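You operate a simulated robot arm through the tools that you are given. There is no shell and no other tool. Be economical: measure what you need, move in short steps, check, and stop when the job is done.

The job below is to be done with a simulated robot arm. You get a single attempt, and the scene is never put back.

JOB
Press the orange and green blocks down into their marked gaps.
Fine: each in the gap with its colour; slide the yellow bridge over them last.

It is judged by the outcome, as a careful person would: the job done as asked, and still so three seconds after it is handed in. It fails if anything else is knocked over, pushed out of place, dropped, spilled or broken.

ROBOT AND FRAMES
A 6-joint arm with a two-finger parallel gripper, fixed in place. Base frame: the origin is at the foot of the arm, x ahead of it, y to its left, z up. Readings come in m, degrees, newtons and seconds.
With the tool pointing down near the work surface it reaches from about 0.16 to 0.4 m from the base axis. Its first joint turns from -66.0 to 66.0 degrees. Payload 1.57 kg.
Tool frame: the origin (TCP) lies between the finger pads and is the grasp point; the fingertips stand 0.03 m ahead of it; z points along the fingers, y is the line along which they close. The gripper opens to 0.08 m. The fingers are 0.017 m wide and 0.012 m thick; the gripper's body (0.04 by 0.082 m) begins 0.08 m behind the TCP.
Orientation is that of the tool frame in the base frame, as a unit quaternion [w, x, y, z]. With the fingers straight down and closing along the base's y, the tool's x points along the base's -x, its y along +y and its z along -z.

CONTROLS
- The arm moves only by the tool arm_command. Its argument "targets" is text: rows parted by semicolons, each of 7 numbers parted by spaces: the turn, a rotation vector about the base's x, y, z in degrees, then the shift along the base's x, y, z in m, then the opening, from 0 (shut) to 1 (fully open). In form: ax ay az tx ty tz gripper; .... A call has 1 to 20 rows; each row shifts and turns the commanded pose from where the row before left it. Rows are played at 5 a second. More than 0.05 m and 8.6 degrees between two rows, or a gripper value outside its range, and nothing of the call is played. Where a pose cannot be reached the arm comes as near as it can. A force on the tool above 70 N (or 10 N above the force at the start of the call, whichever is more), or a blocked arm, ends the call early, and 0.2 s more pass. Each finger travels about 0.153 m/s and halts on what it meets, pressing with about 23 N; the grip force reading is that of the motor and also rises with nothing between the fingers. The clock runs only during rows and for 0.2 s after the last one: add rows that do not move to give the fingers time. The reply holds the time, the measured pose of the TCP, the force on the tool along the base axes, the opening and the grip force, in the units named above and with some noise, with the torque about the TCP (base axes, N m) and any sound that the robot's microphone picked up, and new pictures: "show" is both (left out), scene, wrist or none.
- Cameras (640 x 400 px; columns grow to the right, rows downward): "scene" is fixed at [0.0572, -0.3412, 0.3936]; the picture's right is [0.63, -0.78, 0.00], its down [-0.56, -0.45, -0.69] and it looks along [0.54, 0.44, -0.72] (base axes); focal length 214 px, centre (320, 200). "wrist" rides on the gripper at [0.072, -0.007, -0.122] in the tool frame; the picture's right is [0.09, 1.00, 0.00], its down [-0.84, 0.08, -0.54] and it looks along [-0.54, 0.05, 0.84] (tool axes); focal length 238 px, centre (320, 200). There is no depth. A picture from a camera that has moved, and an enlarged one, comes with that camera's place and axes in the base frame and with its lens. The place of the scene camera against the robot may be out by one fixed shift of up to 0.018 m in any direction.
- enlarge(camera, box): a new picture of the part [left, top, right, bottom] of that camera's present view, enlarged. No time passes.
- close_job(): hands the job in; it is judged then, once.

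Work in short steps. Places have to be worked out from the pictures, the camera data and where the tool is seen: move nearer, look again, correct. Check each grasp and each placing, and mend what went wrong. You have 120 turns and 200 pictures in all, those below and enlarged ones among them. Open the gripper and draw the arm clear of the work before you hand the job in, unless the task says otherwise; then end with one line.

The tools are called after "Call:" by a JSON object that holds its "method" and its "body". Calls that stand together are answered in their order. arm_command: Moves the arm, as the interface text tells. Its arguments: {"type":"object","properties":{"targets":{"type":"string"},"show":{"type":"string","enum":["both","scene","wrist","none"]}},"required":["targets"]} The other tools are called the same way: enlarge (camera, box) takes an enlarged picture of a part of a camera's view; close_job () hands the job in.

At the start:

```text
clock: 0.0
tcp_pos: [0.2797, 0.009, 0.2309]
tool_rot: [0.0, -0.001, 1.0, -0.001]
contact_force: [0.0, -1.0, -0.1]
wrist_torque: [-0.01, -0.01, -0.02]
grip_width: 0.0799
grasp_force: 0.1
```

scene: 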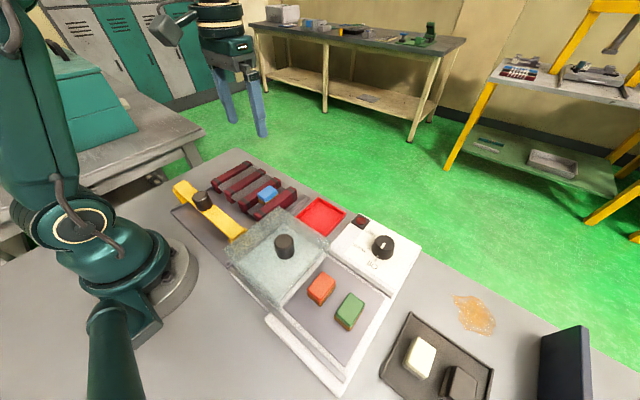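
wrist: 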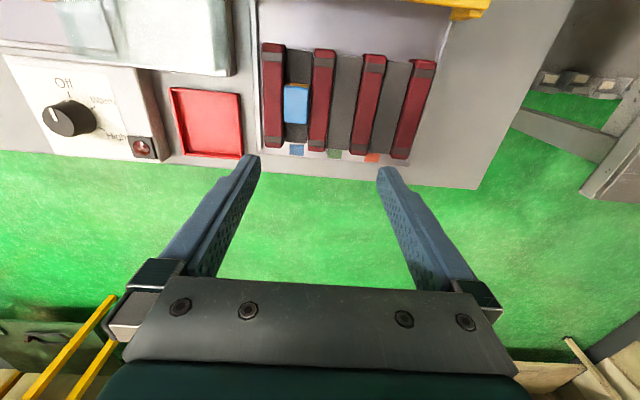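

I'll look closer at the work area before moving.

Call:
{"method": "enlarge", "body": {"camera": "scene", "box": [160, 140, 440, 315]}}

Call:
{"method": "enlarge", "body": {"camera": "scene", "box": [220, 200, 500, 400]}}

Call:
{"method": "enlarge", "body": {"camera": "wrist", "box": [150, 0, 500, 200]}}

```text
2.29 times, centred on (300, 228) of scene
camera zoom: at [0.0572, -0.3412, 0.3936], right [0.63, -0.78, 0.0], down [-0.56, -0.45, -0.69], along [0.54, 0.44, -0.72], focal length 490 px, centre (366, 137)
```

zoom: 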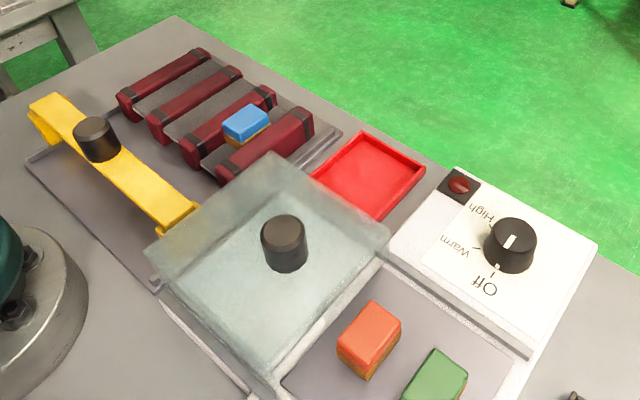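

```text
2.00 times, centred on (360, 300) of scene
camera zoom: at [0.0572, -0.3412, 0.3936], right [0.63, -0.78, 0.0], down [-0.56, -0.45, -0.69], along [0.54, 0.44, -0.72], focal length 429 px, centre (240, 0)
```

zoom: 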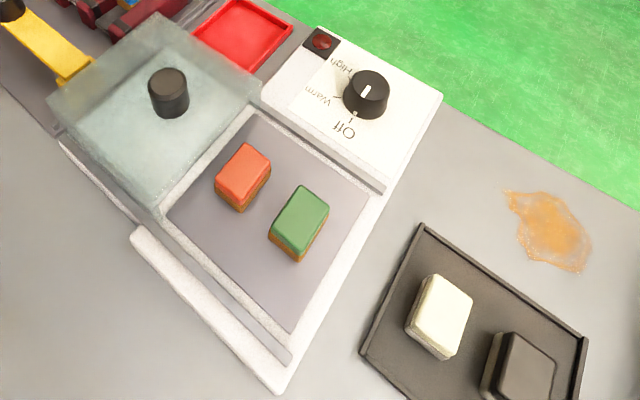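

```text
1.83 times, centred on (325, 100) of wrist
camera zoom: at [0.2086, 0.0021, 0.3524], right [-0.09, 1.0, 0.0], down [0.84, 0.08, 0.54], along [0.54, 0.05, -0.84], focal length 436 px, centre (311, 383)
```

zoom: 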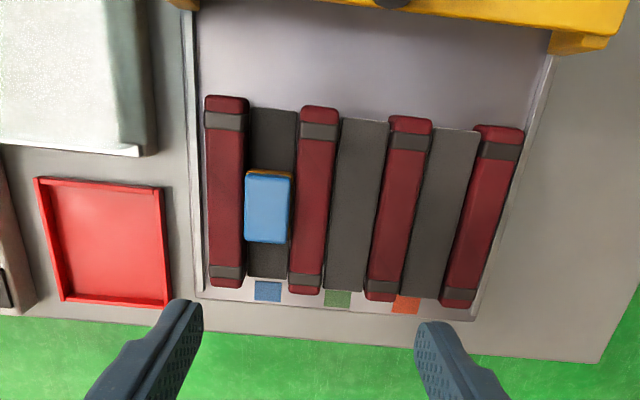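

The blocks are about (0.17, -0.25) orange and (0.17, -0.31) green; the gaps are near y≈0.04 (green) and y≈0.105 (orange). I'll go above the blocks, turning the tool so the fingers close along x.

Call:
{"method": "arm_command", "body": {"targets": "0 0 -8.18 -0.0082 -0.0222 0 1;0 0 -8.18 -0.0082 -0.0222 0 1;0 0 -8.18 -0.0082 -0.0222 0 1;0 0 -8.18 -0.0082 -0.0222 0 1;0 0 -8.18 -0.0082 -0.0222 0 1;0 0 -8.18 -0.0082 -0.0222 0 1;0 0 -8.18 -0.0082 -0.0222 0 1;0 0 -8.18 -0.0082 -0.0222 0 1;0 0 -8.18 -0.0082 -0.0222 0 1;0 0 -8.18 -0.0082 -0.0222 0 1;0 0 -8.18 -0.0082 -0.0222 0 1;0 0 0 0 0 0 1;0 0 0 0 0 0 1"}}

```text
clock: 2.8
tcp_pos: [0.1908, -0.2363, 0.2296]
tool_rot: [0.0, 0.706, 0.708, -0.001]
contact_force: [-0.8, 0.2, -0.2]
wrist_torque: [-0.03, 0.01, -0.01]
grip_width: 0.0801
grasp_force: 0.1
camera wrist: at [0.1842, -0.1636, 0.3521], right [1.0, 0.09, 0.0], down [0.08, -0.84, 0.54], along [0.05, -0.54, -0.84], focal length 238 px, centre (320, 200)
```

scene: 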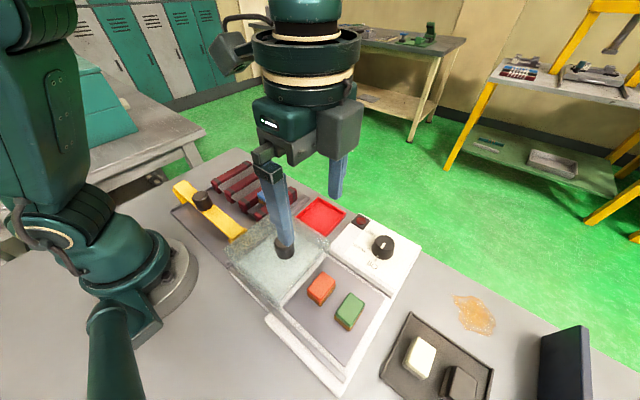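
wrist: 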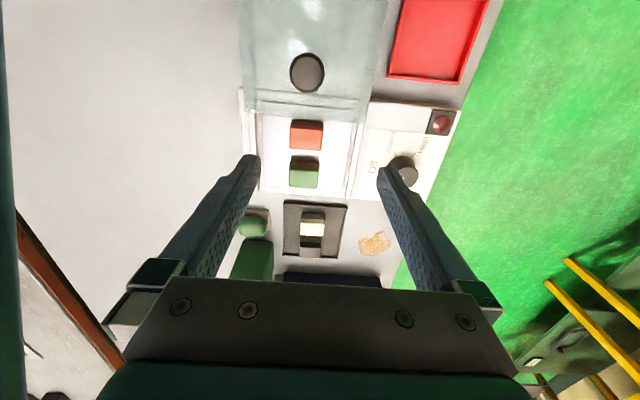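

I'll enlarge the blocks to get their height and size.

Call:
{"method": "enlarge", "body": {"camera": "wrist", "box": [220, 40, 420, 200]}}

Call:
{"method": "enlarge", "body": {"camera": "scene", "box": [270, 240, 400, 340]}}

```text
2.50 times, centred on (320, 120) of wrist
camera zoom: at [0.1842, -0.1636, 0.3521], right [1.0, 0.09, 0.0], down [0.08, -0.84, 0.54], along [0.05, -0.54, -0.84], focal length 596 px, centre (320, 400)
```

zoom: 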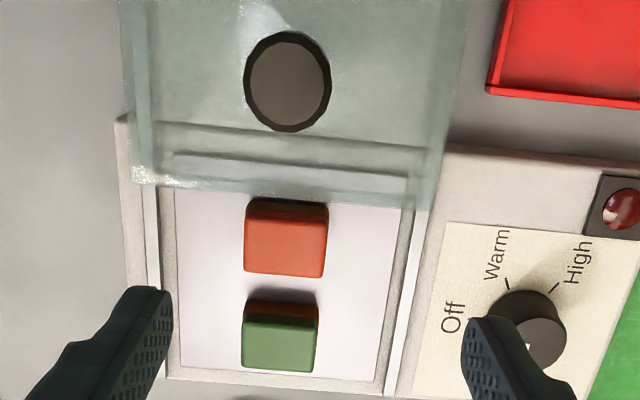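

```text
4.00 times, centred on (335, 290) of scene
camera zoom: at [0.0572, -0.3412, 0.3936], right [0.63, -0.78, 0.0], down [-0.56, -0.45, -0.69], along [0.54, 0.44, -0.72], focal length 858 px, centre (260, -160)
```

zoom: 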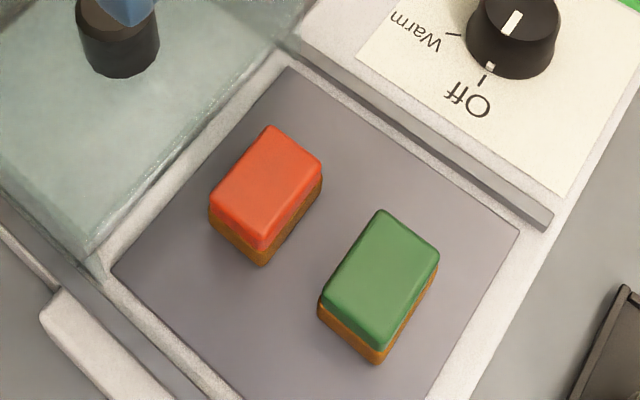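

Blocks are about 0.044 (x) by 0.032 (y), aligned with the gaps. I descend toward orange for a closer look to fix its height.

Call:
{"method": "arm_command", "body": {"targets": "0 0 0 -0.005 -0.006 -0.03 1;0 0 0 -0.006 -0.008 -0.03 1;0 0 0 -0.006 -0.006 -0.03 1;0 0 0 0 0 -0.02 1;0 0 0 0 0 0 1"}}

```text
clock: 4.0
tcp_pos: [0.1739, -0.2558, 0.118]
tool_rot: [0.0, 0.706, 0.708, 0.0]
contact_force: [0.9, -0.1, 0.6]
wrist_torque: [0.01, -0.01, -0.02]
grip_width: 0.0802
grasp_force: 0.0
camera wrist: at [0.1678, -0.1836, 0.241], right [1.0, 0.09, 0.0], down [0.08, -0.84, 0.54], along [0.05, -0.54, -0.84], focal length 238 px, centre (320, 200)
```

scene: 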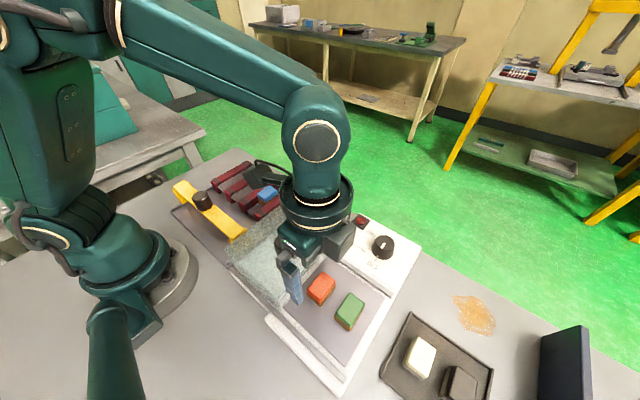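
wrist: 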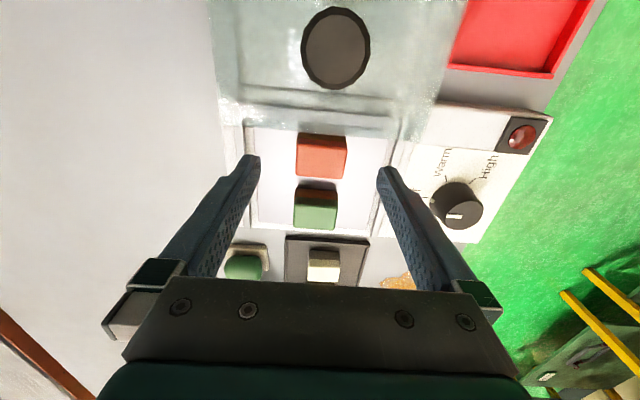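

Call:
{"method": "enlarge", "body": {"camera": "wrist", "box": [240, 80, 400, 260]}}

```text
2.22 times, centred on (320, 170) of wrist
camera zoom: at [0.1678, -0.1836, 0.241], right [1.0, 0.09, 0.0], down [0.08, -0.84, 0.54], along [0.05, -0.54, -0.84], focal length 530 px, centre (320, 267)
```

zoom: 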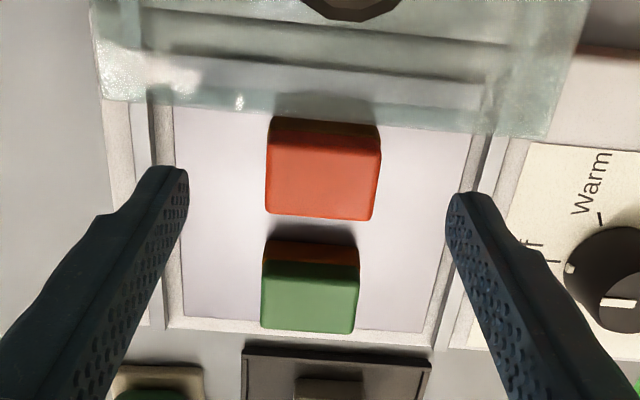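

Triangulating the two wrist views gives orange (0.1755, -0.265), green (0.176, -0.326), tops at z≈0.045. I lower over the orange block, staying clear of the lid edge (y≈-0.245).

Call:
{"method": "arm_command", "body": {"targets": "0 0 0 0.0015 -0.009 0 1;0 0 0 0 0 -0.03 1;0 0 0 0 0 -0.022 1;0 0 0 0 0 -0.008 1;0 0 0 0 0 0 1"}}

```text
clock: 5.0
tcp_pos: [0.1756, -0.264, 0.0649]
tool_rot: [0.0, 0.706, 0.708, 0.0]
contact_force: [0.0, 2.9, 7.2]
wrist_torque: [0.1, 0.1, -0.08]
grip_width: 0.08
grasp_force: 0.0
stopped in row 5: the force on the tool passed its limit at 84 N (the readings are from after the stop); the commanded pose is now the measured one
camera wrist: at [0.1688, -0.1921, 0.1864], right [1.0, 0.09, 0.0], down [0.08, -0.84, 0.54], along [0.05, -0.54, -0.84], focal length 238 px, centre (320, 200)
```

scene: 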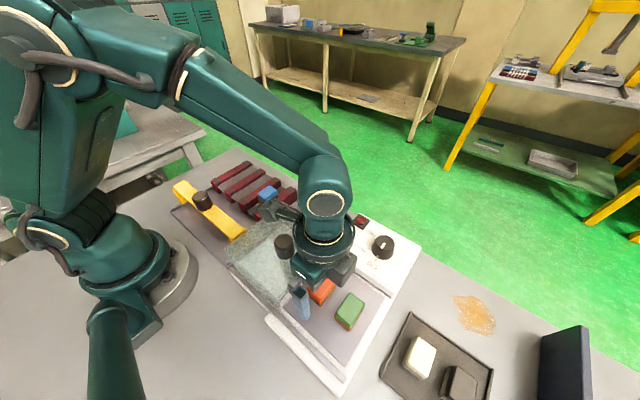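
wrist: 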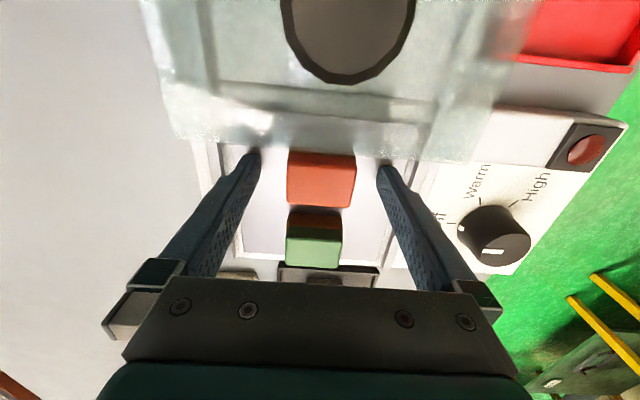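

Contact at tip height ≈0.035; I raise a bit and check what was touched.

Call:
{"method": "arm_command", "body": {"targets": "0 0 0 0 0 0.006 1;0 0 0 0 0 0 1", "show": "none"}}

Call:
{"method": "enlarge", "body": {"camera": "scene", "box": [260, 230, 400, 330]}}

Call:
{"method": "enlarge", "body": {"camera": "wrist", "box": [170, 90, 470, 280]}}

```text
clock: 5.6
tcp_pos: [0.1751, -0.2648, 0.0701]
tool_rot: [0.0, 0.706, 0.708, -0.001]
contact_force: [-0.7, 0.0, -0.6]
wrist_torque: [0.0, -0.01, -0.01]
grip_width: 0.0801
grasp_force: 0.0
```

```text
4.00 times, centred on (330, 280) of scene
camera zoom: at [0.0572, -0.3412, 0.3936], right [0.63, -0.78, 0.0], down [-0.56, -0.45, -0.69], along [0.54, 0.44, -0.72], focal length 858 px, centre (280, -120)
```

zoom: 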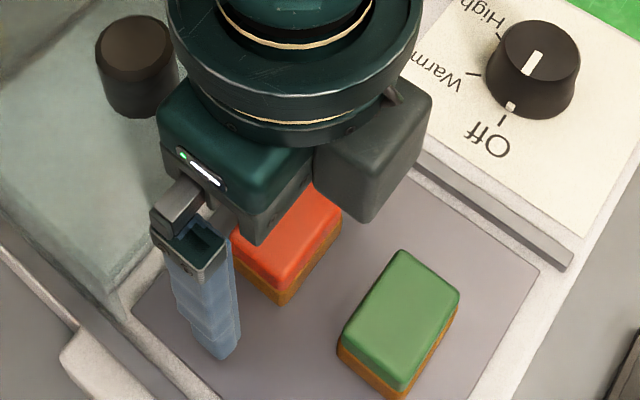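

```text
2.11 times, centred on (320, 185) of wrist
camera zoom: at [0.1684, -0.1921, 0.1922], right [1.0, 0.09, 0.0], down [0.08, -0.84, 0.54], along [0.05, -0.54, -0.84], focal length 502 px, centre (320, 232)
```

zoom: 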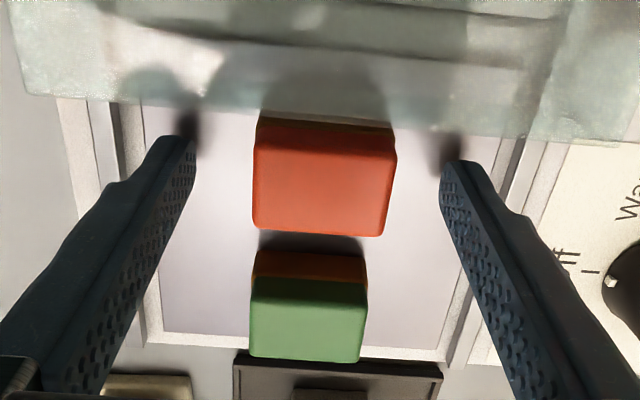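

The tips touched the hot-plate surface (z≈0.035), so the block spans roughly z 0.035–0.058. I close on it just above the plate.

Call:
{"method": "arm_command", "body": {"targets": "0 0 0 0 0.002 -0.002 1;0 0 0 0 0 0 0.75;0 0 0 0 0 0 0.6;0 0 0 0 0 0 0.45;0 0 0 0 0 0 0.3;0 0 0 0 0 0 0.3"}}

```text
clock: 7.0
tcp_pos: [0.175, -0.262, 0.0678]
tool_rot: [0.0, 0.706, 0.708, -0.001]
contact_force: [-0.3, -0.5, 0.4]
wrist_torque: [0.01, -0.03, 0.01]
grip_width: 0.0411
grasp_force: 23.0
camera wrist: at [0.1688, -0.1901, 0.1902], right [1.0, 0.09, 0.0], down [0.08, -0.84, 0.54], along [0.05, -0.54, -0.84], focal length 238 px, centre (320, 200)
```

scene: 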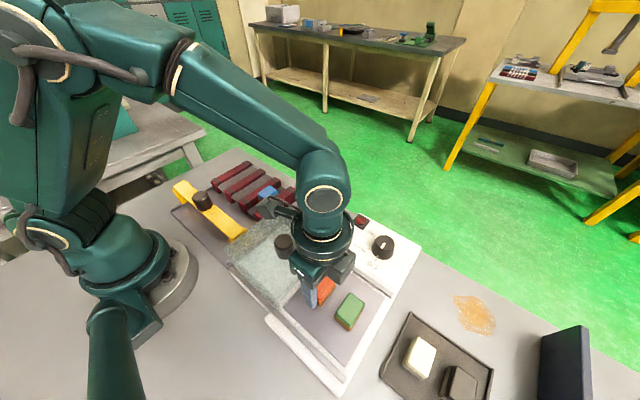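
wrist: 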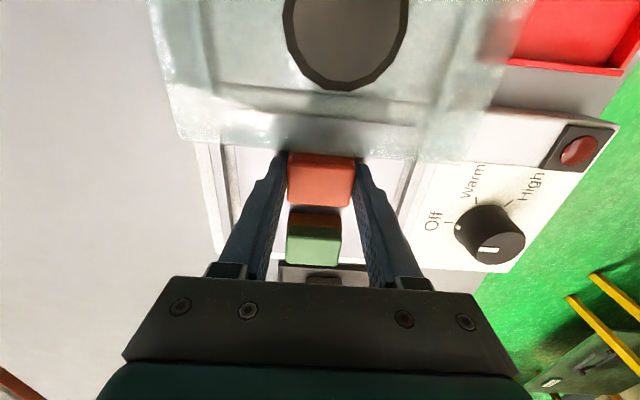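

Firm grip at 41 mm width. I lift straight up and carry it toward the orange gap at height.

Call:
{"method": "arm_command", "body": {"targets": "0 0 0 0 0 0.02 0.3;0 0 0 0 0 0.04 0.3;0 0 0 0 0 0.045 0.3;0 0 0 0.0108 0.0367 0.01 0.3;0 0 0 0.0108 0.0367 0.01 0.3;0 0 0 0.0108 0.0367 0 0.3;0 0 0 0.0108 0.0367 0 0.3;0 0 0 0.0108 0.0367 0 0.3;0 0 0 0.0108 0.0367 0 0.3;0 0 0 0.0108 0.0367 0 0.3;0 0 0 0.0108 0.0367 0 0.3;0 0 0 0.0108 0.0367 0 0.3;0 0 0 0.0108 0.0367 0 0.3;0 0 0 0 0 0 0.3;0 0 0 0 0 0 0.3"}}

```text
clock: 10.2
tcp_pos: [0.2829, 0.1047, 0.1923]
tool_rot: [0.001, 0.706, 0.709, -0.001]
contact_force: [-0.7, 0.4, -0.9]
wrist_torque: [-0.03, 0.02, -0.02]
grip_width: 0.0409
grasp_force: 23.0
camera wrist: at [0.2767, 0.1773, 0.3154], right [1.0, 0.09, 0.0], down [0.08, -0.84, 0.54], along [0.05, -0.54, -0.84], focal length 238 px, centre (320, 200)
```

scene: 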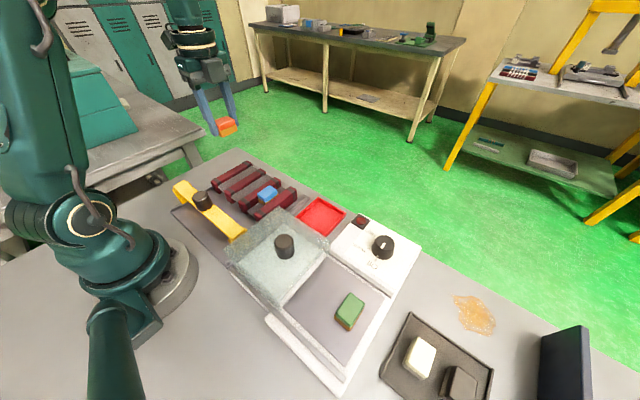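
wrist: 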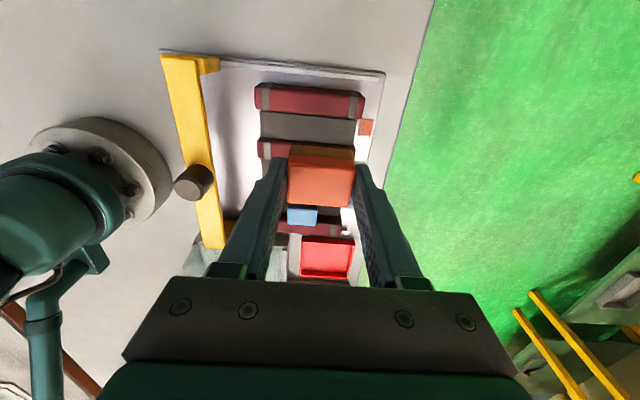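

Call:
{"method": "enlarge", "body": {"camera": "wrist", "box": [150, 40, 410, 220]}}

Call:
{"method": "enlarge", "body": {"camera": "scene", "box": [160, 145, 330, 255]}}

```text
2.22 times, centred on (280, 130) of wrist
camera zoom: at [0.2767, 0.1773, 0.3154], right [1.0, 0.09, 0.0], down [0.08, -0.84, 0.54], along [0.05, -0.54, -0.84], focal length 530 px, centre (409, 356)
```

zoom: 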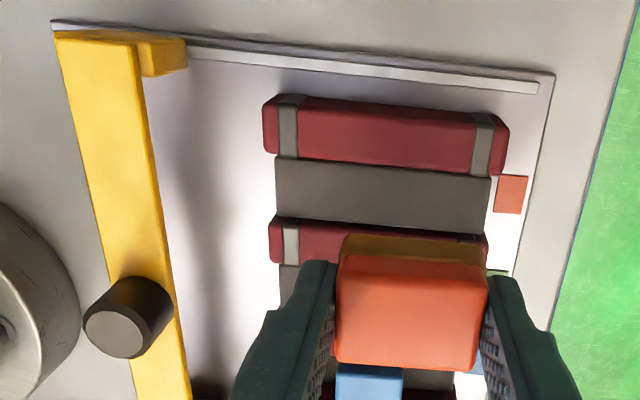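

```text
3.64 times, centred on (245, 200) of scene
camera zoom: at [0.0572, -0.3412, 0.3936], right [0.63, -0.78, 0.0], down [-0.56, -0.45, -0.69], along [0.54, 0.44, -0.72], focal length 780 px, centre (593, 200)
```

zoom: 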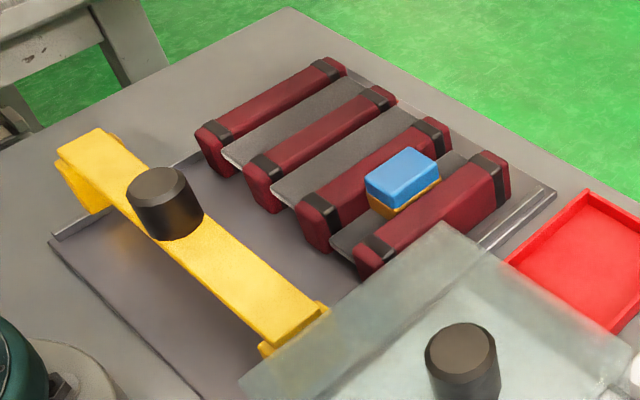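

The gap centres sit at y≈-0.022 (blue), 0.037 (green), 0.096 (orange), slabs spanning x 0.21–0.33. I move over the orange gap and go down to just above the bars for a check.

Call:
{"method": "arm_command", "body": {"targets": "0 0 0 -0.013 -0.0095 -0.03 0.3;0 0 0 0 0 -0.03 0.3;0 0 0 0 0 -0.022 0.3;0 0 0 0 0 0 0.3;0 0 0 0 0 0 0.3"}}

Call:
{"method": "enlarge", "body": {"camera": "wrist", "box": [200, 40, 440, 220]}}

Call:
{"method": "enlarge", "body": {"camera": "scene", "box": [160, 125, 330, 235]}}

```text
clock: 11.4
tcp_pos: [0.2703, 0.0954, 0.1115]
tool_rot: [0.001, 0.706, 0.709, -0.001]
contact_force: [0.1, 0.4, -0.6]
wrist_torque: [-0.03, -0.01, 0.01]
grip_width: 0.0412
grasp_force: 23.0
camera wrist: at [0.2636, 0.1673, 0.2334], right [1.0, 0.09, 0.0], down [0.08, -0.84, 0.54], along [0.05, -0.54, -0.84], focal length 238 px, centre (320, 200)
```

scene: 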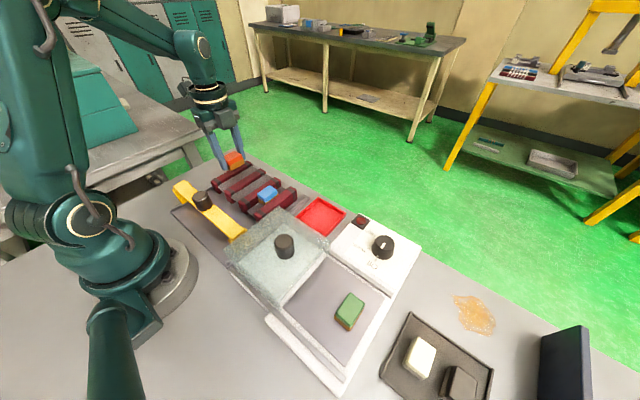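
wrist: 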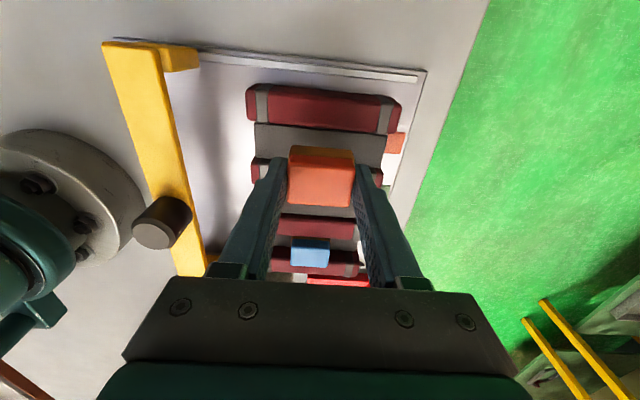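

```text
2.22 times, centred on (320, 130) of wrist
camera zoom: at [0.2636, 0.1673, 0.2334], right [1.0, 0.09, 0.0], down [0.08, -0.84, 0.54], along [0.05, -0.54, -0.84], focal length 530 px, centre (320, 356)
```

zoom: 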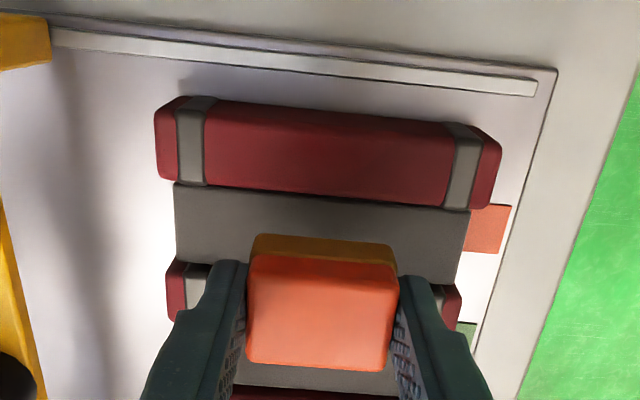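

```text
3.64 times, centred on (245, 180) of scene
camera zoom: at [0.0572, -0.3412, 0.3936], right [0.63, -0.78, 0.0], down [-0.56, -0.45, -0.69], along [0.54, 0.44, -0.72], focal length 780 px, centre (593, 273)
```

zoom: 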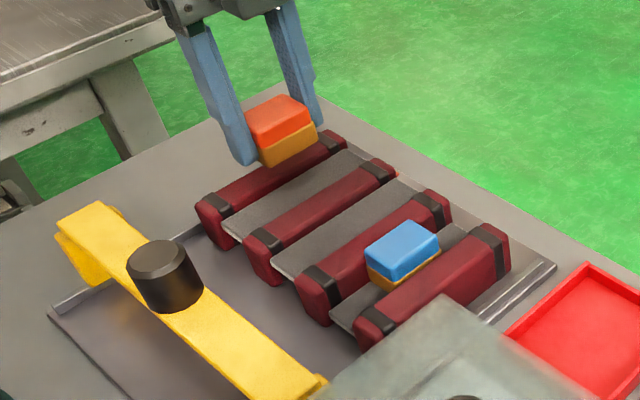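

Bar tops are at z≈0.04 and the gap's far edge at y≈0.1115, so the gap centre is ≈0.095; the block is about 1 mm to the left. I nudge right 1 mm and descend to just above the bars.

Call:
{"method": "arm_command", "body": {"targets": "0 0 0 0 -0.001 -0.016 0.3;0 0 0 0 0 -0.015 0.3;0 0 0 0 0 0 0.3", "show": "wrist"}}

Call:
{"method": "enlarge", "body": {"camera": "wrist", "box": [240, 60, 400, 180]}}

Call:
{"method": "enlarge", "body": {"camera": "scene", "box": [190, 140, 290, 210]}}

```text
clock: 12.2
tcp_pos: [0.2695, 0.0943, 0.0801]
tool_rot: [0.002, 0.705, 0.709, -0.001]
contact_force: [1.1, 0.3, -0.7]
wrist_torque: [0.03, 0.02, 0.01]
grip_width: 0.0411
grasp_force: 23.4
camera wrist: at [0.2637, 0.1662, 0.2024], right [1.0, 0.09, 0.0], down [0.08, -0.84, 0.54], along [0.05, -0.54, -0.84], focal length 238 px, centre (320, 200)
```

wrist: 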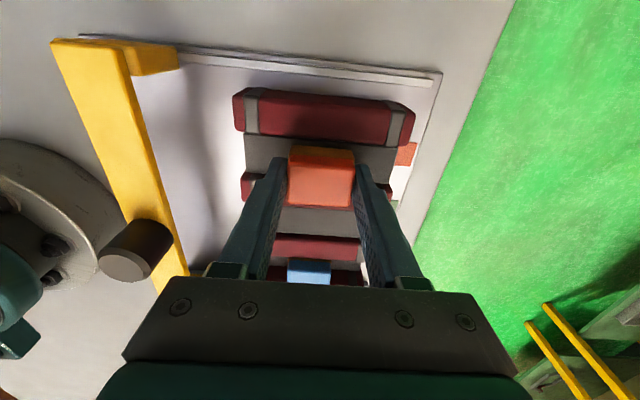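

```text
3.33 times, centred on (320, 120) of wrist
camera zoom: at [0.2637, 0.1662, 0.2024], right [1.0, 0.09, 0.0], down [0.08, -0.84, 0.54], along [0.05, -0.54, -0.84], focal length 794 px, centre (320, 467)
```

zoom: 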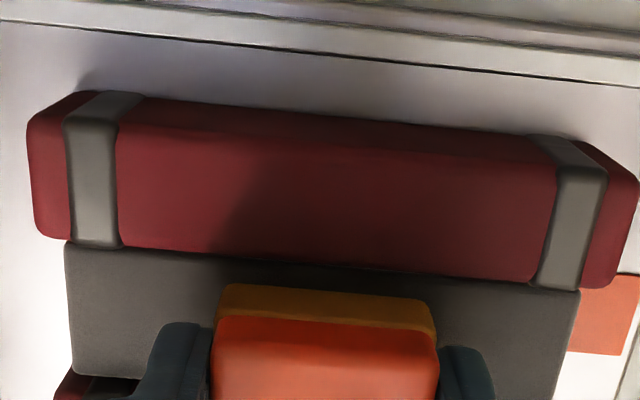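

```text
5.71 times, centred on (240, 175) of scene
camera zoom: at [0.0572, -0.3412, 0.3936], right [0.63, -0.78, 0.0], down [-0.56, -0.45, -0.69], along [0.54, 0.44, -0.72], focal length 1226 px, centre (777, 343)
```

zoom: 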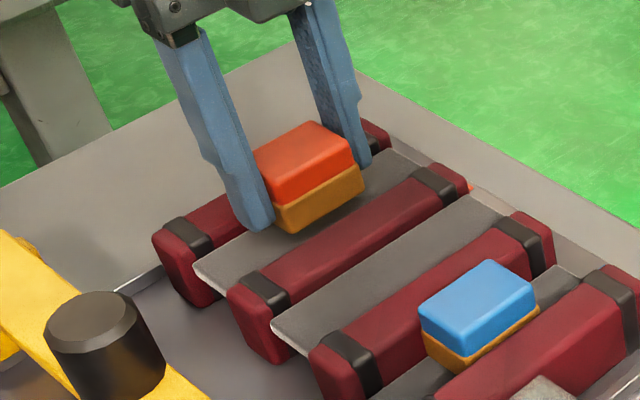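

The block's far edge has ~3 mm clearance to the left bar, so I shift left 1 mm and lower into the gap in small steps.

Call:
{"method": "arm_command", "body": {"targets": "0 0 0 0 0.001 -0.005 0.3;0 0 0 0 0 -0.005 0.3;0 0 0 0 0 -0.003 0.3;0 0 0 0 0 0 0.3", "show": "none"}}

Call:
{"method": "enlarge", "body": {"camera": "wrist", "box": [240, 60, 400, 180]}}

Call:
{"method": "enlarge", "body": {"camera": "scene", "box": [190, 140, 290, 210]}}

```text
clock: 13.2
tcp_pos: [0.2695, 0.0955, 0.0662]
tool_rot: [0.001, 0.706, 0.708, -0.001]
contact_force: [0.5, -2.0, 1.6]
wrist_torque: [-0.05, -0.01, 0.0]
grip_width: 0.0414
grasp_force: 23.5
```

```text
3.33 times, centred on (320, 120) of wrist
camera zoom: at [0.2638, 0.1674, 0.1892], right [1.0, 0.09, 0.0], down [0.08, -0.84, 0.54], along [0.05, -0.54, -0.84], focal length 794 px, centre (320, 467)
```

zoom: 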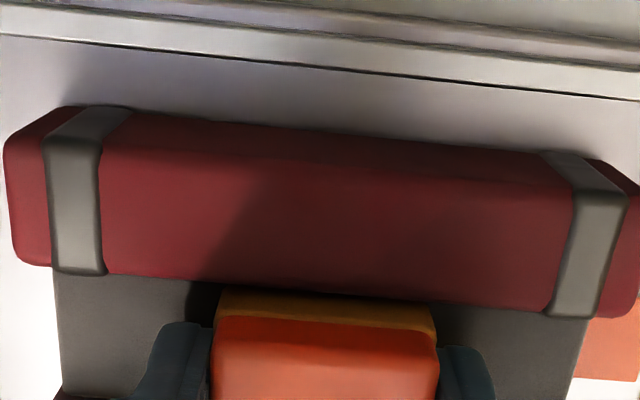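

```text
5.71 times, centred on (240, 175) of scene
camera zoom: at [0.0572, -0.3412, 0.3936], right [0.63, -0.78, 0.0], down [-0.56, -0.45, -0.69], along [0.54, 0.44, -0.72], focal length 1226 px, centre (777, 343)
```

zoom: 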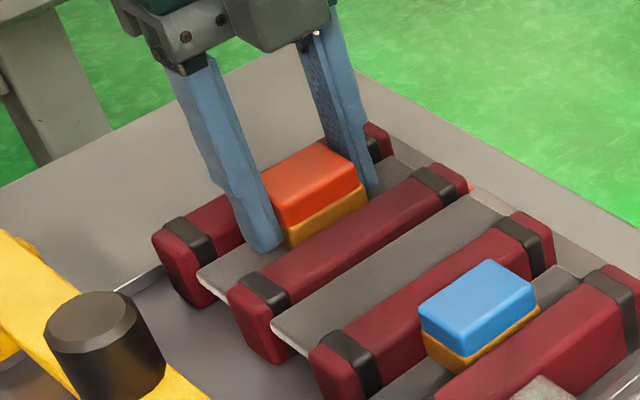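

Entering the gap with light contact on the left bar. I ease right slightly and keep lowering.

Call:
{"method": "arm_command", "body": {"targets": "0 0 0 0 -0.0008 -0.002 0.3;0 0 0 0 0 -0.003 0.3;0 0 0 0 0 -0.003 0.3;0 0 0 0 0 0 0.3", "show": "none"}}

Call:
{"method": "enlarge", "body": {"camera": "scene", "box": [190, 140, 290, 210]}}

```text
clock: 14.2
tcp_pos: [0.2699, 0.094, 0.0589]
tool_rot: [0.001, 0.706, 0.708, 0.0]
contact_force: [-2.2, 1.9, 16.3]
wrist_torque: [0.03, 0.07, -0.01]
grip_width: 0.0414
grasp_force: 23.1
```

```text
5.71 times, centred on (240, 175) of scene
camera zoom: at [0.0572, -0.3412, 0.3936], right [0.63, -0.78, 0.0], down [-0.56, -0.45, -0.69], along [0.54, 0.44, -0.72], focal length 1226 px, centre (777, 343)
```

zoom: 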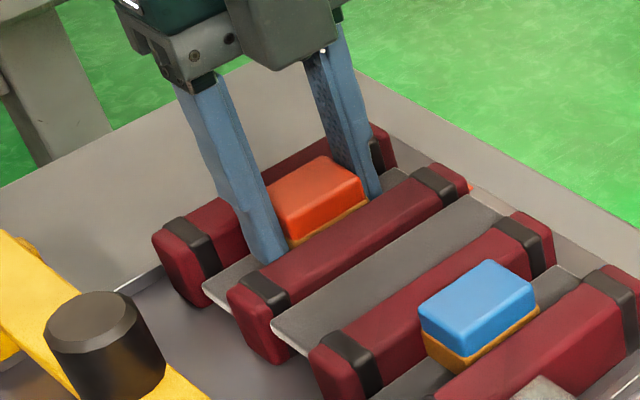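

16 N upward and the shelf under the block is yielding downward (spring-like). I keep pressing gently, watching force and sound.

Call:
{"method": "arm_command", "body": {"targets": "0 0 0 0 0 -0.002 0.3;0 0 0 0 0 -0.002 0.3;0 0 0 0 0 0 0.3", "show": "none"}}

Call:
{"method": "enlarge", "body": {"camera": "scene", "box": [190, 140, 290, 210]}}

```text
clock: 15.0
tcp_pos: [0.27, 0.0942, 0.0552]
tool_rot: [0.001, 0.706, 0.709, 0.0]
contact_force: [-6.9, -3.9, 48.5]
wrist_torque: [-0.01, 0.83, 0.0]
grip_width: 0.0409
grasp_force: 22.9
```

```text
5.71 times, centred on (240, 175) of scene
camera zoom: at [0.0571, -0.3413, 0.3936], right [0.63, -0.78, 0.0], down [-0.56, -0.45, -0.69], along [0.54, 0.44, -0.72], focal length 1226 px, centre (777, 343)
```

zoom: 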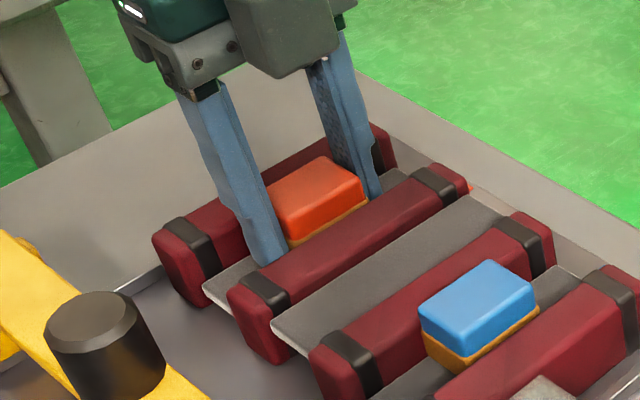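

Now 48 N: the shelf has bottomed (or tips reached it). I back off a little, open, and see if it stays.

Call:
{"method": "arm_command", "body": {"targets": "0 0 0 0 0 0.003 0.3;0 0 0 0 0 0 0.65;0 0 0 0 0 0 0.65;0 0 0 0 0 0 0.65", "show": "none"}}

Call:
{"method": "enlarge", "body": {"camera": "scene", "box": [190, 140, 290, 210]}}

Call:
{"method": "enlarge", "body": {"camera": "wrist", "box": [200, 40, 440, 220]}}

```text
clock: 16.0
tcp_pos: [0.2694, 0.095, 0.059]
tool_rot: [0.0, 0.706, 0.708, -0.001]
contact_force: [0.6, -0.4, 0.0]
wrist_torque: [0.01, -0.01, 0.02]
grip_width: 0.0522
grasp_force: 0.0
```

```text
5.71 times, centred on (240, 175) of scene
camera zoom: at [0.0572, -0.3412, 0.3936], right [0.63, -0.78, 0.0], down [-0.56, -0.45, -0.69], along [0.54, 0.44, -0.72], focal length 1226 px, centre (777, 343)
```

zoom: 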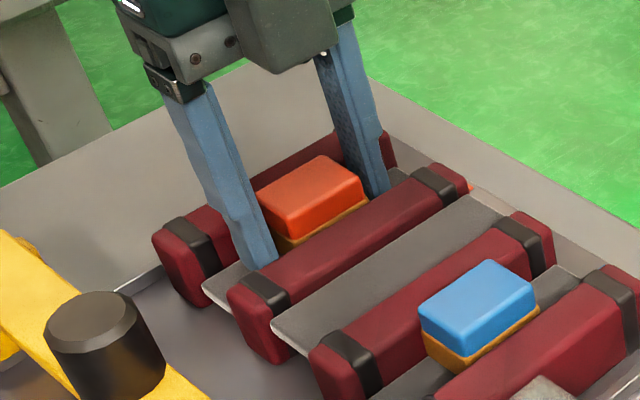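

```text
2.22 times, centred on (320, 130) of wrist
camera zoom: at [0.2638, 0.1666, 0.18], right [1.0, 0.09, 0.0], down [0.08, -0.84, 0.54], along [0.05, -0.54, -0.84], focal length 530 px, centre (320, 356)
```

zoom: 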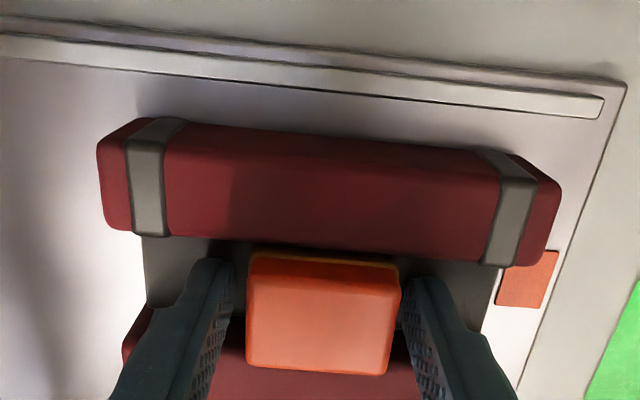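

Orange stays in its gap. I raise clear and look.

Call:
{"method": "arm_command", "body": {"targets": "0 0 0 0 0 0.02 0.65;0 0 0 0 0 0.04 0.65;0 0 0 0 0 0.045 0.65;0 0 0 0 -0.04 0.02 0.9;0 0 0 0 -0.045 0 0.9;0 0 0 0 0 0 0.9"}}

Call:
{"method": "enlarge", "body": {"camera": "scene", "box": [160, 145, 310, 245]}}

Call:
{"method": "enlarge", "body": {"camera": "wrist", "box": [150, 0, 450, 200]}}

```text
clock: 17.4
tcp_pos: [0.2695, 0.0073, 0.1836]
tool_rot: [0.001, 0.706, 0.708, 0.0]
contact_force: [-1.0, 0.4, -0.5]
wrist_torque: [-0.02, 0.02, 0.0]
grip_width: 0.072
grasp_force: 0.2
camera wrist: at [0.2635, 0.0807, 0.306], right [1.0, 0.1, 0.0], down [0.08, -0.84, 0.54], along [0.05, -0.54, -0.84], focal length 238 px, centre (320, 200)
```

scene: 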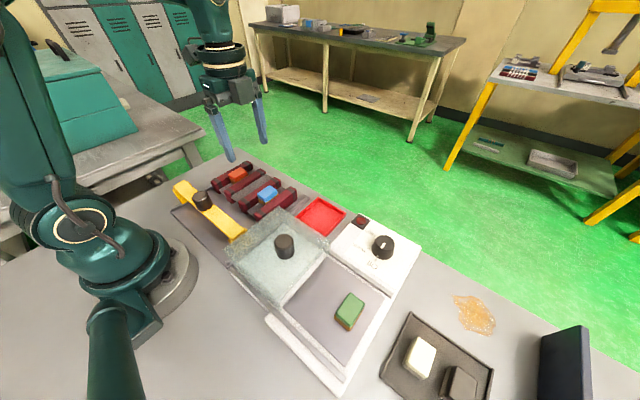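
wrist: 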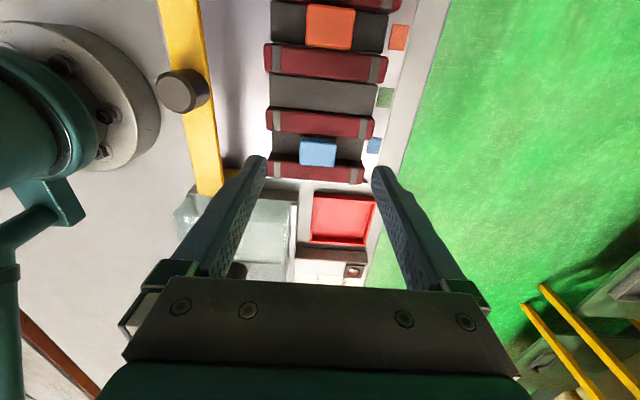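

```text
4.00 times, centred on (235, 195) of scene
camera zoom: at [0.0572, -0.3412, 0.3936], right [0.63, -0.78, 0.0], down [-0.56, -0.45, -0.69], along [0.54, 0.44, -0.72], focal length 858 px, centre (660, 220)
```

zoom: 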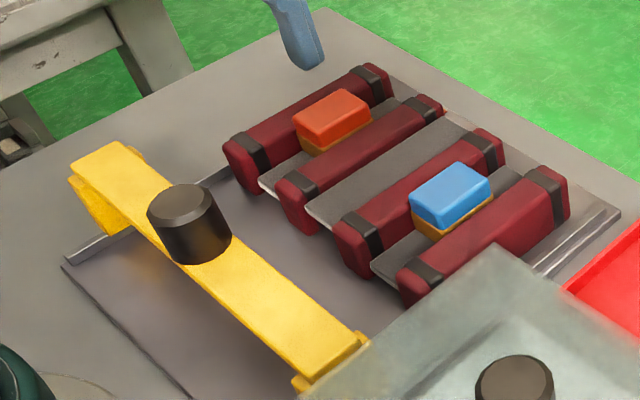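

```text
2.00 times, centred on (300, 100) of wrist
camera zoom: at [0.2635, 0.0807, 0.306], right [1.0, 0.1, 0.0], down [0.08, -0.84, 0.54], along [0.05, -0.54, -0.84], focal length 477 px, centre (360, 400)
```

zoom: 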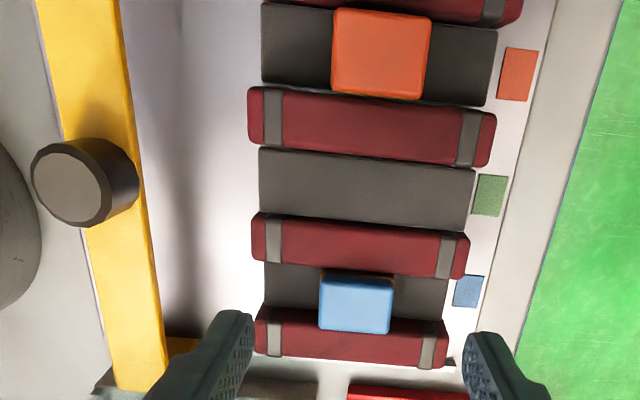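

Orange now sits like the blue block, shelf down. I fetch the green block next at (0.1755, -0.318).

Call:
{"method": "arm_command", "body": {"targets": "0 0 0 -0.0104 -0.0361 0 0.95;0 0 0 -0.0104 -0.0361 0 0.95;0 0 0 -0.0104 -0.0361 0 0.95;0 0 0 -0.0104 -0.0361 0 0.95;0 0 0 -0.0104 -0.0361 0 0.95;0 0 0 -0.0104 -0.0361 0 0.95;0 0 0 -0.0104 -0.0361 0 0.95;0 0 0 -0.0104 -0.0361 0 0.95;0 0 0 -0.0104 -0.0361 -0.02 0.95;0 0 0 0 0 -0.04 0.95;0 0 0 0 0 0 0.95;0 0 0 0 0 0 0.95"}}

Call:
{"method": "enlarge", "body": {"camera": "wrist", "box": [220, 80, 420, 230]}}

```text
clock: 20.0
tcp_pos: [0.1768, -0.3161, 0.1232]
tool_rot: [0.0, 0.706, 0.709, -0.001]
contact_force: [-0.1, 0.2, -0.3]
wrist_torque: [0.01, 0.0, -0.01]
grip_width: 0.0759
grasp_force: 0.1
camera wrist: at [0.1698, -0.2434, 0.2455], right [1.0, 0.09, 0.0], down [0.08, -0.84, 0.54], along [0.05, -0.54, -0.84], focal length 238 px, centre (320, 200)
```

scene: 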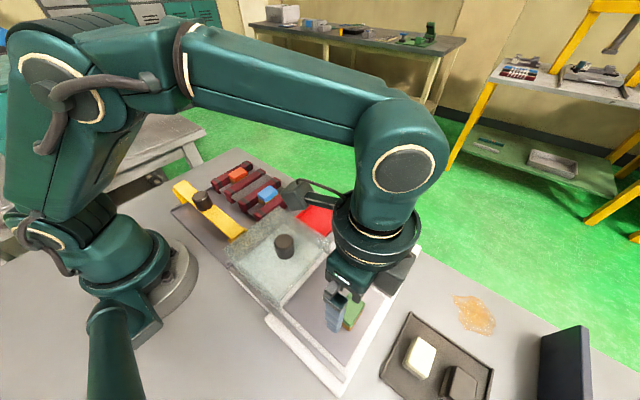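
wrist: 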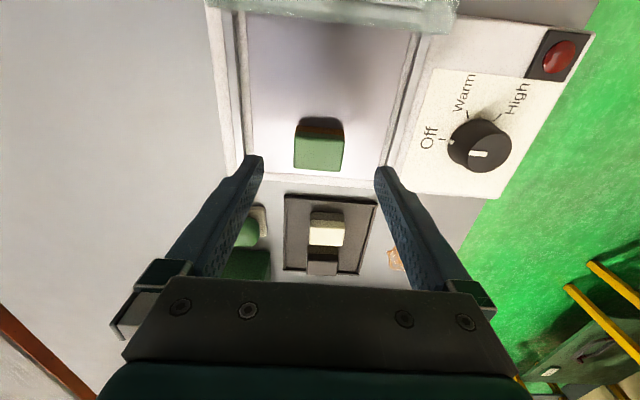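

```text
2.67 times, centred on (320, 155) of wrist
camera zoom: at [0.1698, -0.2434, 0.2455], right [1.0, 0.09, 0.0], down [0.08, -0.84, 0.54], along [0.05, -0.54, -0.84], focal length 636 px, centre (320, 320)
```

zoom: 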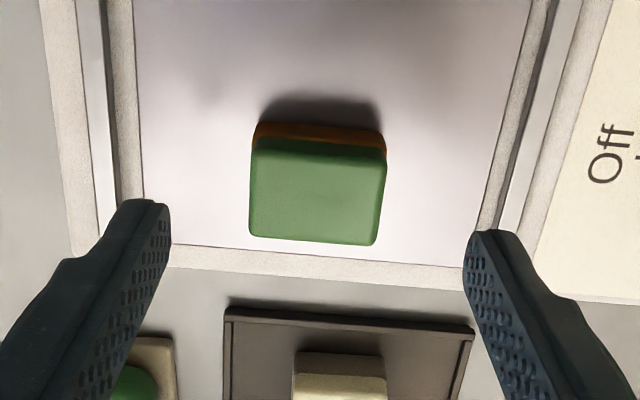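

Green centre measured at (0.1753, -0.318). Lowering to grasp height just above the plate and closing.

Call:
{"method": "arm_command", "body": {"targets": "0 0 0 -0.0015 -0.0016 -0.02 0.95;0 0 0 0 0 -0.025 0.95;0 0 0 0 0 -0.0095 0.95;0 0 0 0 0 0 0.95;0 0 0 0 0 0 0.75;0 0 0 0 0 0 0.6;0 0 0 0 0 0 0.45;0 0 0 0 0 0 0.3;0 0 0 0 0 0 0.3"}}

```text
clock: 22.0
tcp_pos: [0.1745, -0.317, 0.0695]
tool_rot: [0.001, 0.706, 0.708, -0.001]
contact_force: [0.4, 0.0, 0.2]
wrist_torque: [0.0, 0.02, 0.02]
grip_width: 0.0414
grasp_force: 22.9
camera wrist: at [0.1686, -0.2452, 0.1915], right [1.0, 0.09, 0.0], down [0.08, -0.84, 0.54], along [0.05, -0.54, -0.84], focal length 238 px, centre (320, 200)
```

scene: 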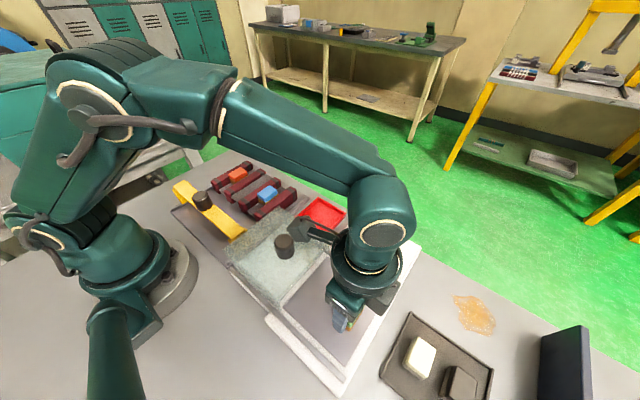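
wrist: 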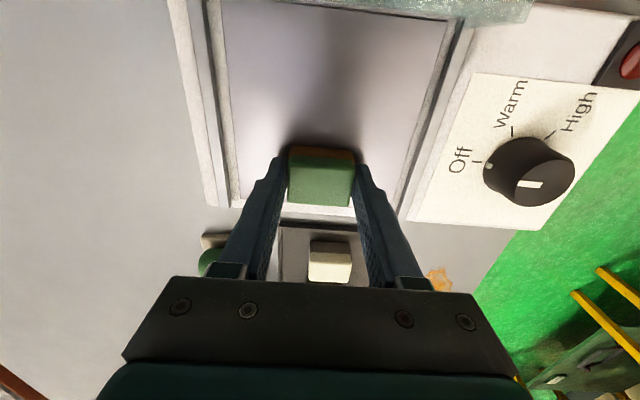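

Green gripped at 41 mm. Lift and carry to above the green gap.

Call:
{"method": "arm_command", "body": {"targets": "0 0 0 0 0 0.02 0.3;0 0 0 0 0 0.04 0.3;0 0 0 0 0 0.045 0.3;0 0 0 0.0106 0.0393 0.01 0.3;0 0 0 0.0106 0.0393 0 0.3;0 0 0 0.0106 0.0393 0 0.3;0 0 0 0.0106 0.0393 0 0.3;0 0 0 0.0106 0.0393 0 0.3;0 0 0 0.0106 0.0393 0 0.3;0 0 0 0.0106 0.0393 0 0.3;0 0 0 0.0106 0.0393 0 0.3;0 0 0 0.0106 0.0393 0 0.3;0 0 0 0 0 -0.04 0.3;0 0 0 0 0 -0.04 0.3;0 0 0 0 0 -0.012 0.3;0 0 0 0 0 0 0.3;0 0 0 0 0 0 0.3"}}

Call:
{"method": "enlarge", "body": {"camera": "wrist", "box": [240, 60, 400, 180]}}

Call:
{"method": "enlarge", "body": {"camera": "scene", "box": [190, 140, 310, 220]}}

```text
clock: 25.6
tcp_pos: [0.2702, 0.0361, 0.0909]
tool_rot: [0.001, 0.706, 0.708, -0.001]
contact_force: [0.3, 0.1, -1.1]
wrist_torque: [-0.03, 0.01, -0.01]
grip_width: 0.041
grasp_force: 22.8
camera wrist: at [0.2636, 0.1089, 0.2137], right [1.0, 0.09, 0.0], down [0.08, -0.84, 0.54], along [0.05, -0.54, -0.84], focal length 238 px, centre (320, 200)
```

scene: 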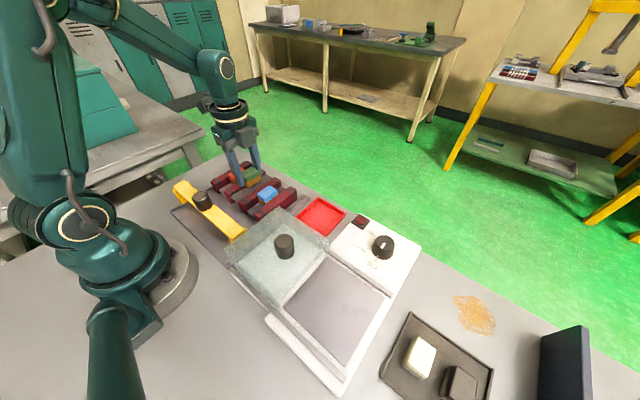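
wrist: 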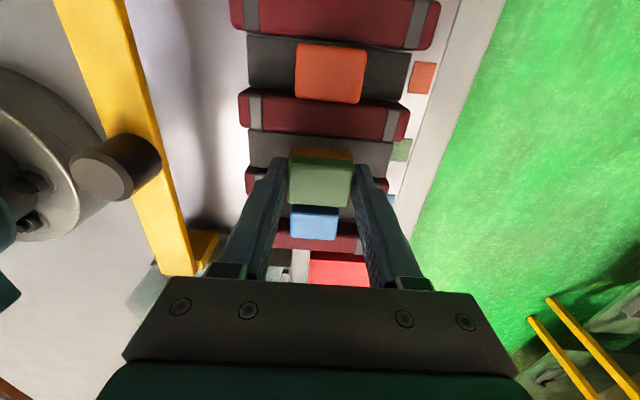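

```text
3.33 times, centred on (320, 120) of wrist
camera zoom: at [0.2636, 0.1089, 0.2137], right [1.0, 0.09, 0.0], down [0.08, -0.84, 0.54], along [0.05, -0.54, -0.84], focal length 794 px, centre (320, 467)
```

zoom: 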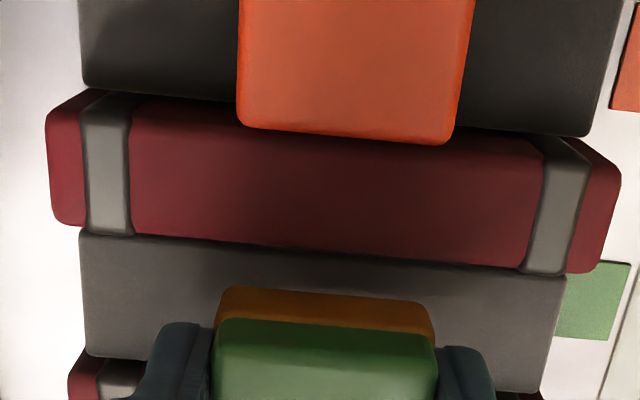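

```text
5.00 times, centred on (250, 180) of scene
camera zoom: at [0.0572, -0.3412, 0.3936], right [0.63, -0.78, 0.0], down [-0.56, -0.45, -0.69], along [0.54, 0.44, -0.72], focal length 1072 px, centre (670, 300)
```

zoom: 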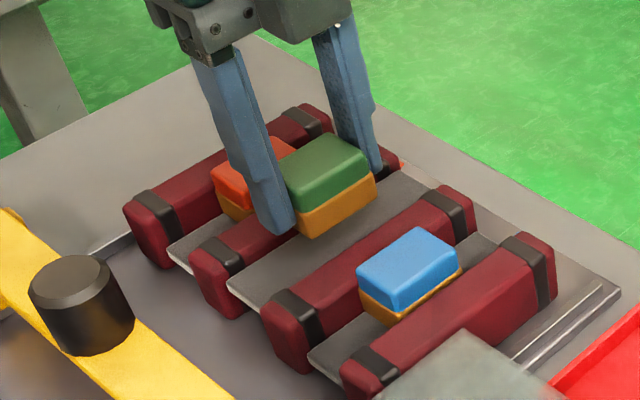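

Clearance to the left bar edge is ≈2.8 mm, same as for orange when it fitted. I lower in steps into the gap.

Call:
{"method": "arm_command", "body": {"targets": "0 0 0 0 0 -0.008 0.3;0 0 0 0 0 -0.006 0.3;0 0 0 0 0 -0.005 0.3;0 0 0 0 0 -0.003 0.3;0 0 0 0 0 0 0.3", "show": "none"}}

Call:
{"method": "enlarge", "body": {"camera": "scene", "box": [190, 140, 310, 220]}}

```text
clock: 26.8
tcp_pos: [0.2699, 0.0356, 0.0689]
tool_rot: [0.001, 0.706, 0.708, -0.001]
contact_force: [-0.5, -0.2, 2.6]
wrist_torque: [-0.01, 0.03, 0.02]
grip_width: 0.0413
grasp_force: 23.3
```

```text
5.00 times, centred on (250, 180) of scene
camera zoom: at [0.0572, -0.3412, 0.3936], right [0.63, -0.78, 0.0], down [-0.56, -0.45, -0.69], along [0.54, 0.44, -0.72], focal length 1072 px, centre (670, 300)
```

zoom: 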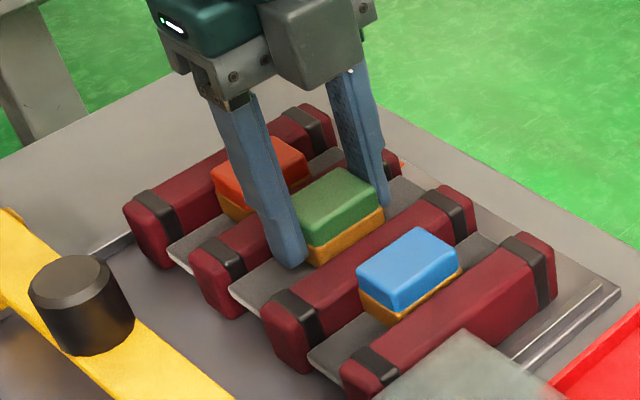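

The block is in the gap and just touching the shelf. Pressing down further in small steps.

Call:
{"method": "arm_command", "body": {"targets": "0 0 0 0 0 -0.003 0.3;0 0 0 0 0 -0.003 0.3;0 0 0 0 0 -0.002 0.3;0 0 0 0 0 -0.002 0.3;0 0 0 0 0 0 0.3", "show": "none"}}

Call:
{"method": "enlarge", "body": {"camera": "scene", "box": [190, 140, 310, 220]}}

```text
clock: 28.0
tcp_pos: [0.2705, 0.0363, 0.0596]
tool_rot: [0.002, 0.706, 0.708, 0.0]
contact_force: [-1.9, 0.7, 16.1]
wrist_torque: [0.01, 0.05, 0.0]
grip_width: 0.0413
grasp_force: 23.0
```

```text
5.00 times, centred on (250, 180) of scene
camera zoom: at [0.0572, -0.3412, 0.3936], right [0.63, -0.78, 0.0], down [-0.56, -0.45, -0.69], along [0.54, 0.44, -0.72], focal length 1072 px, centre (670, 300)
```

zoom: 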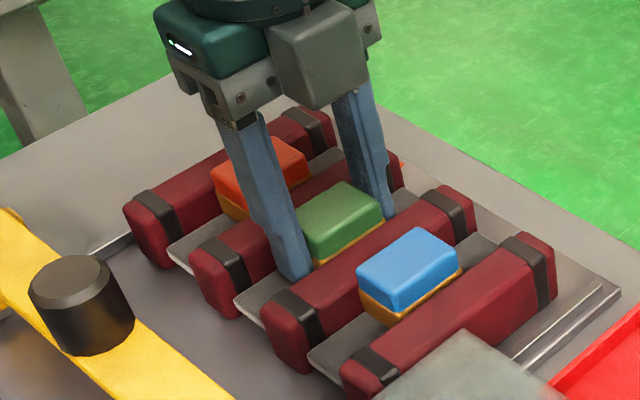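

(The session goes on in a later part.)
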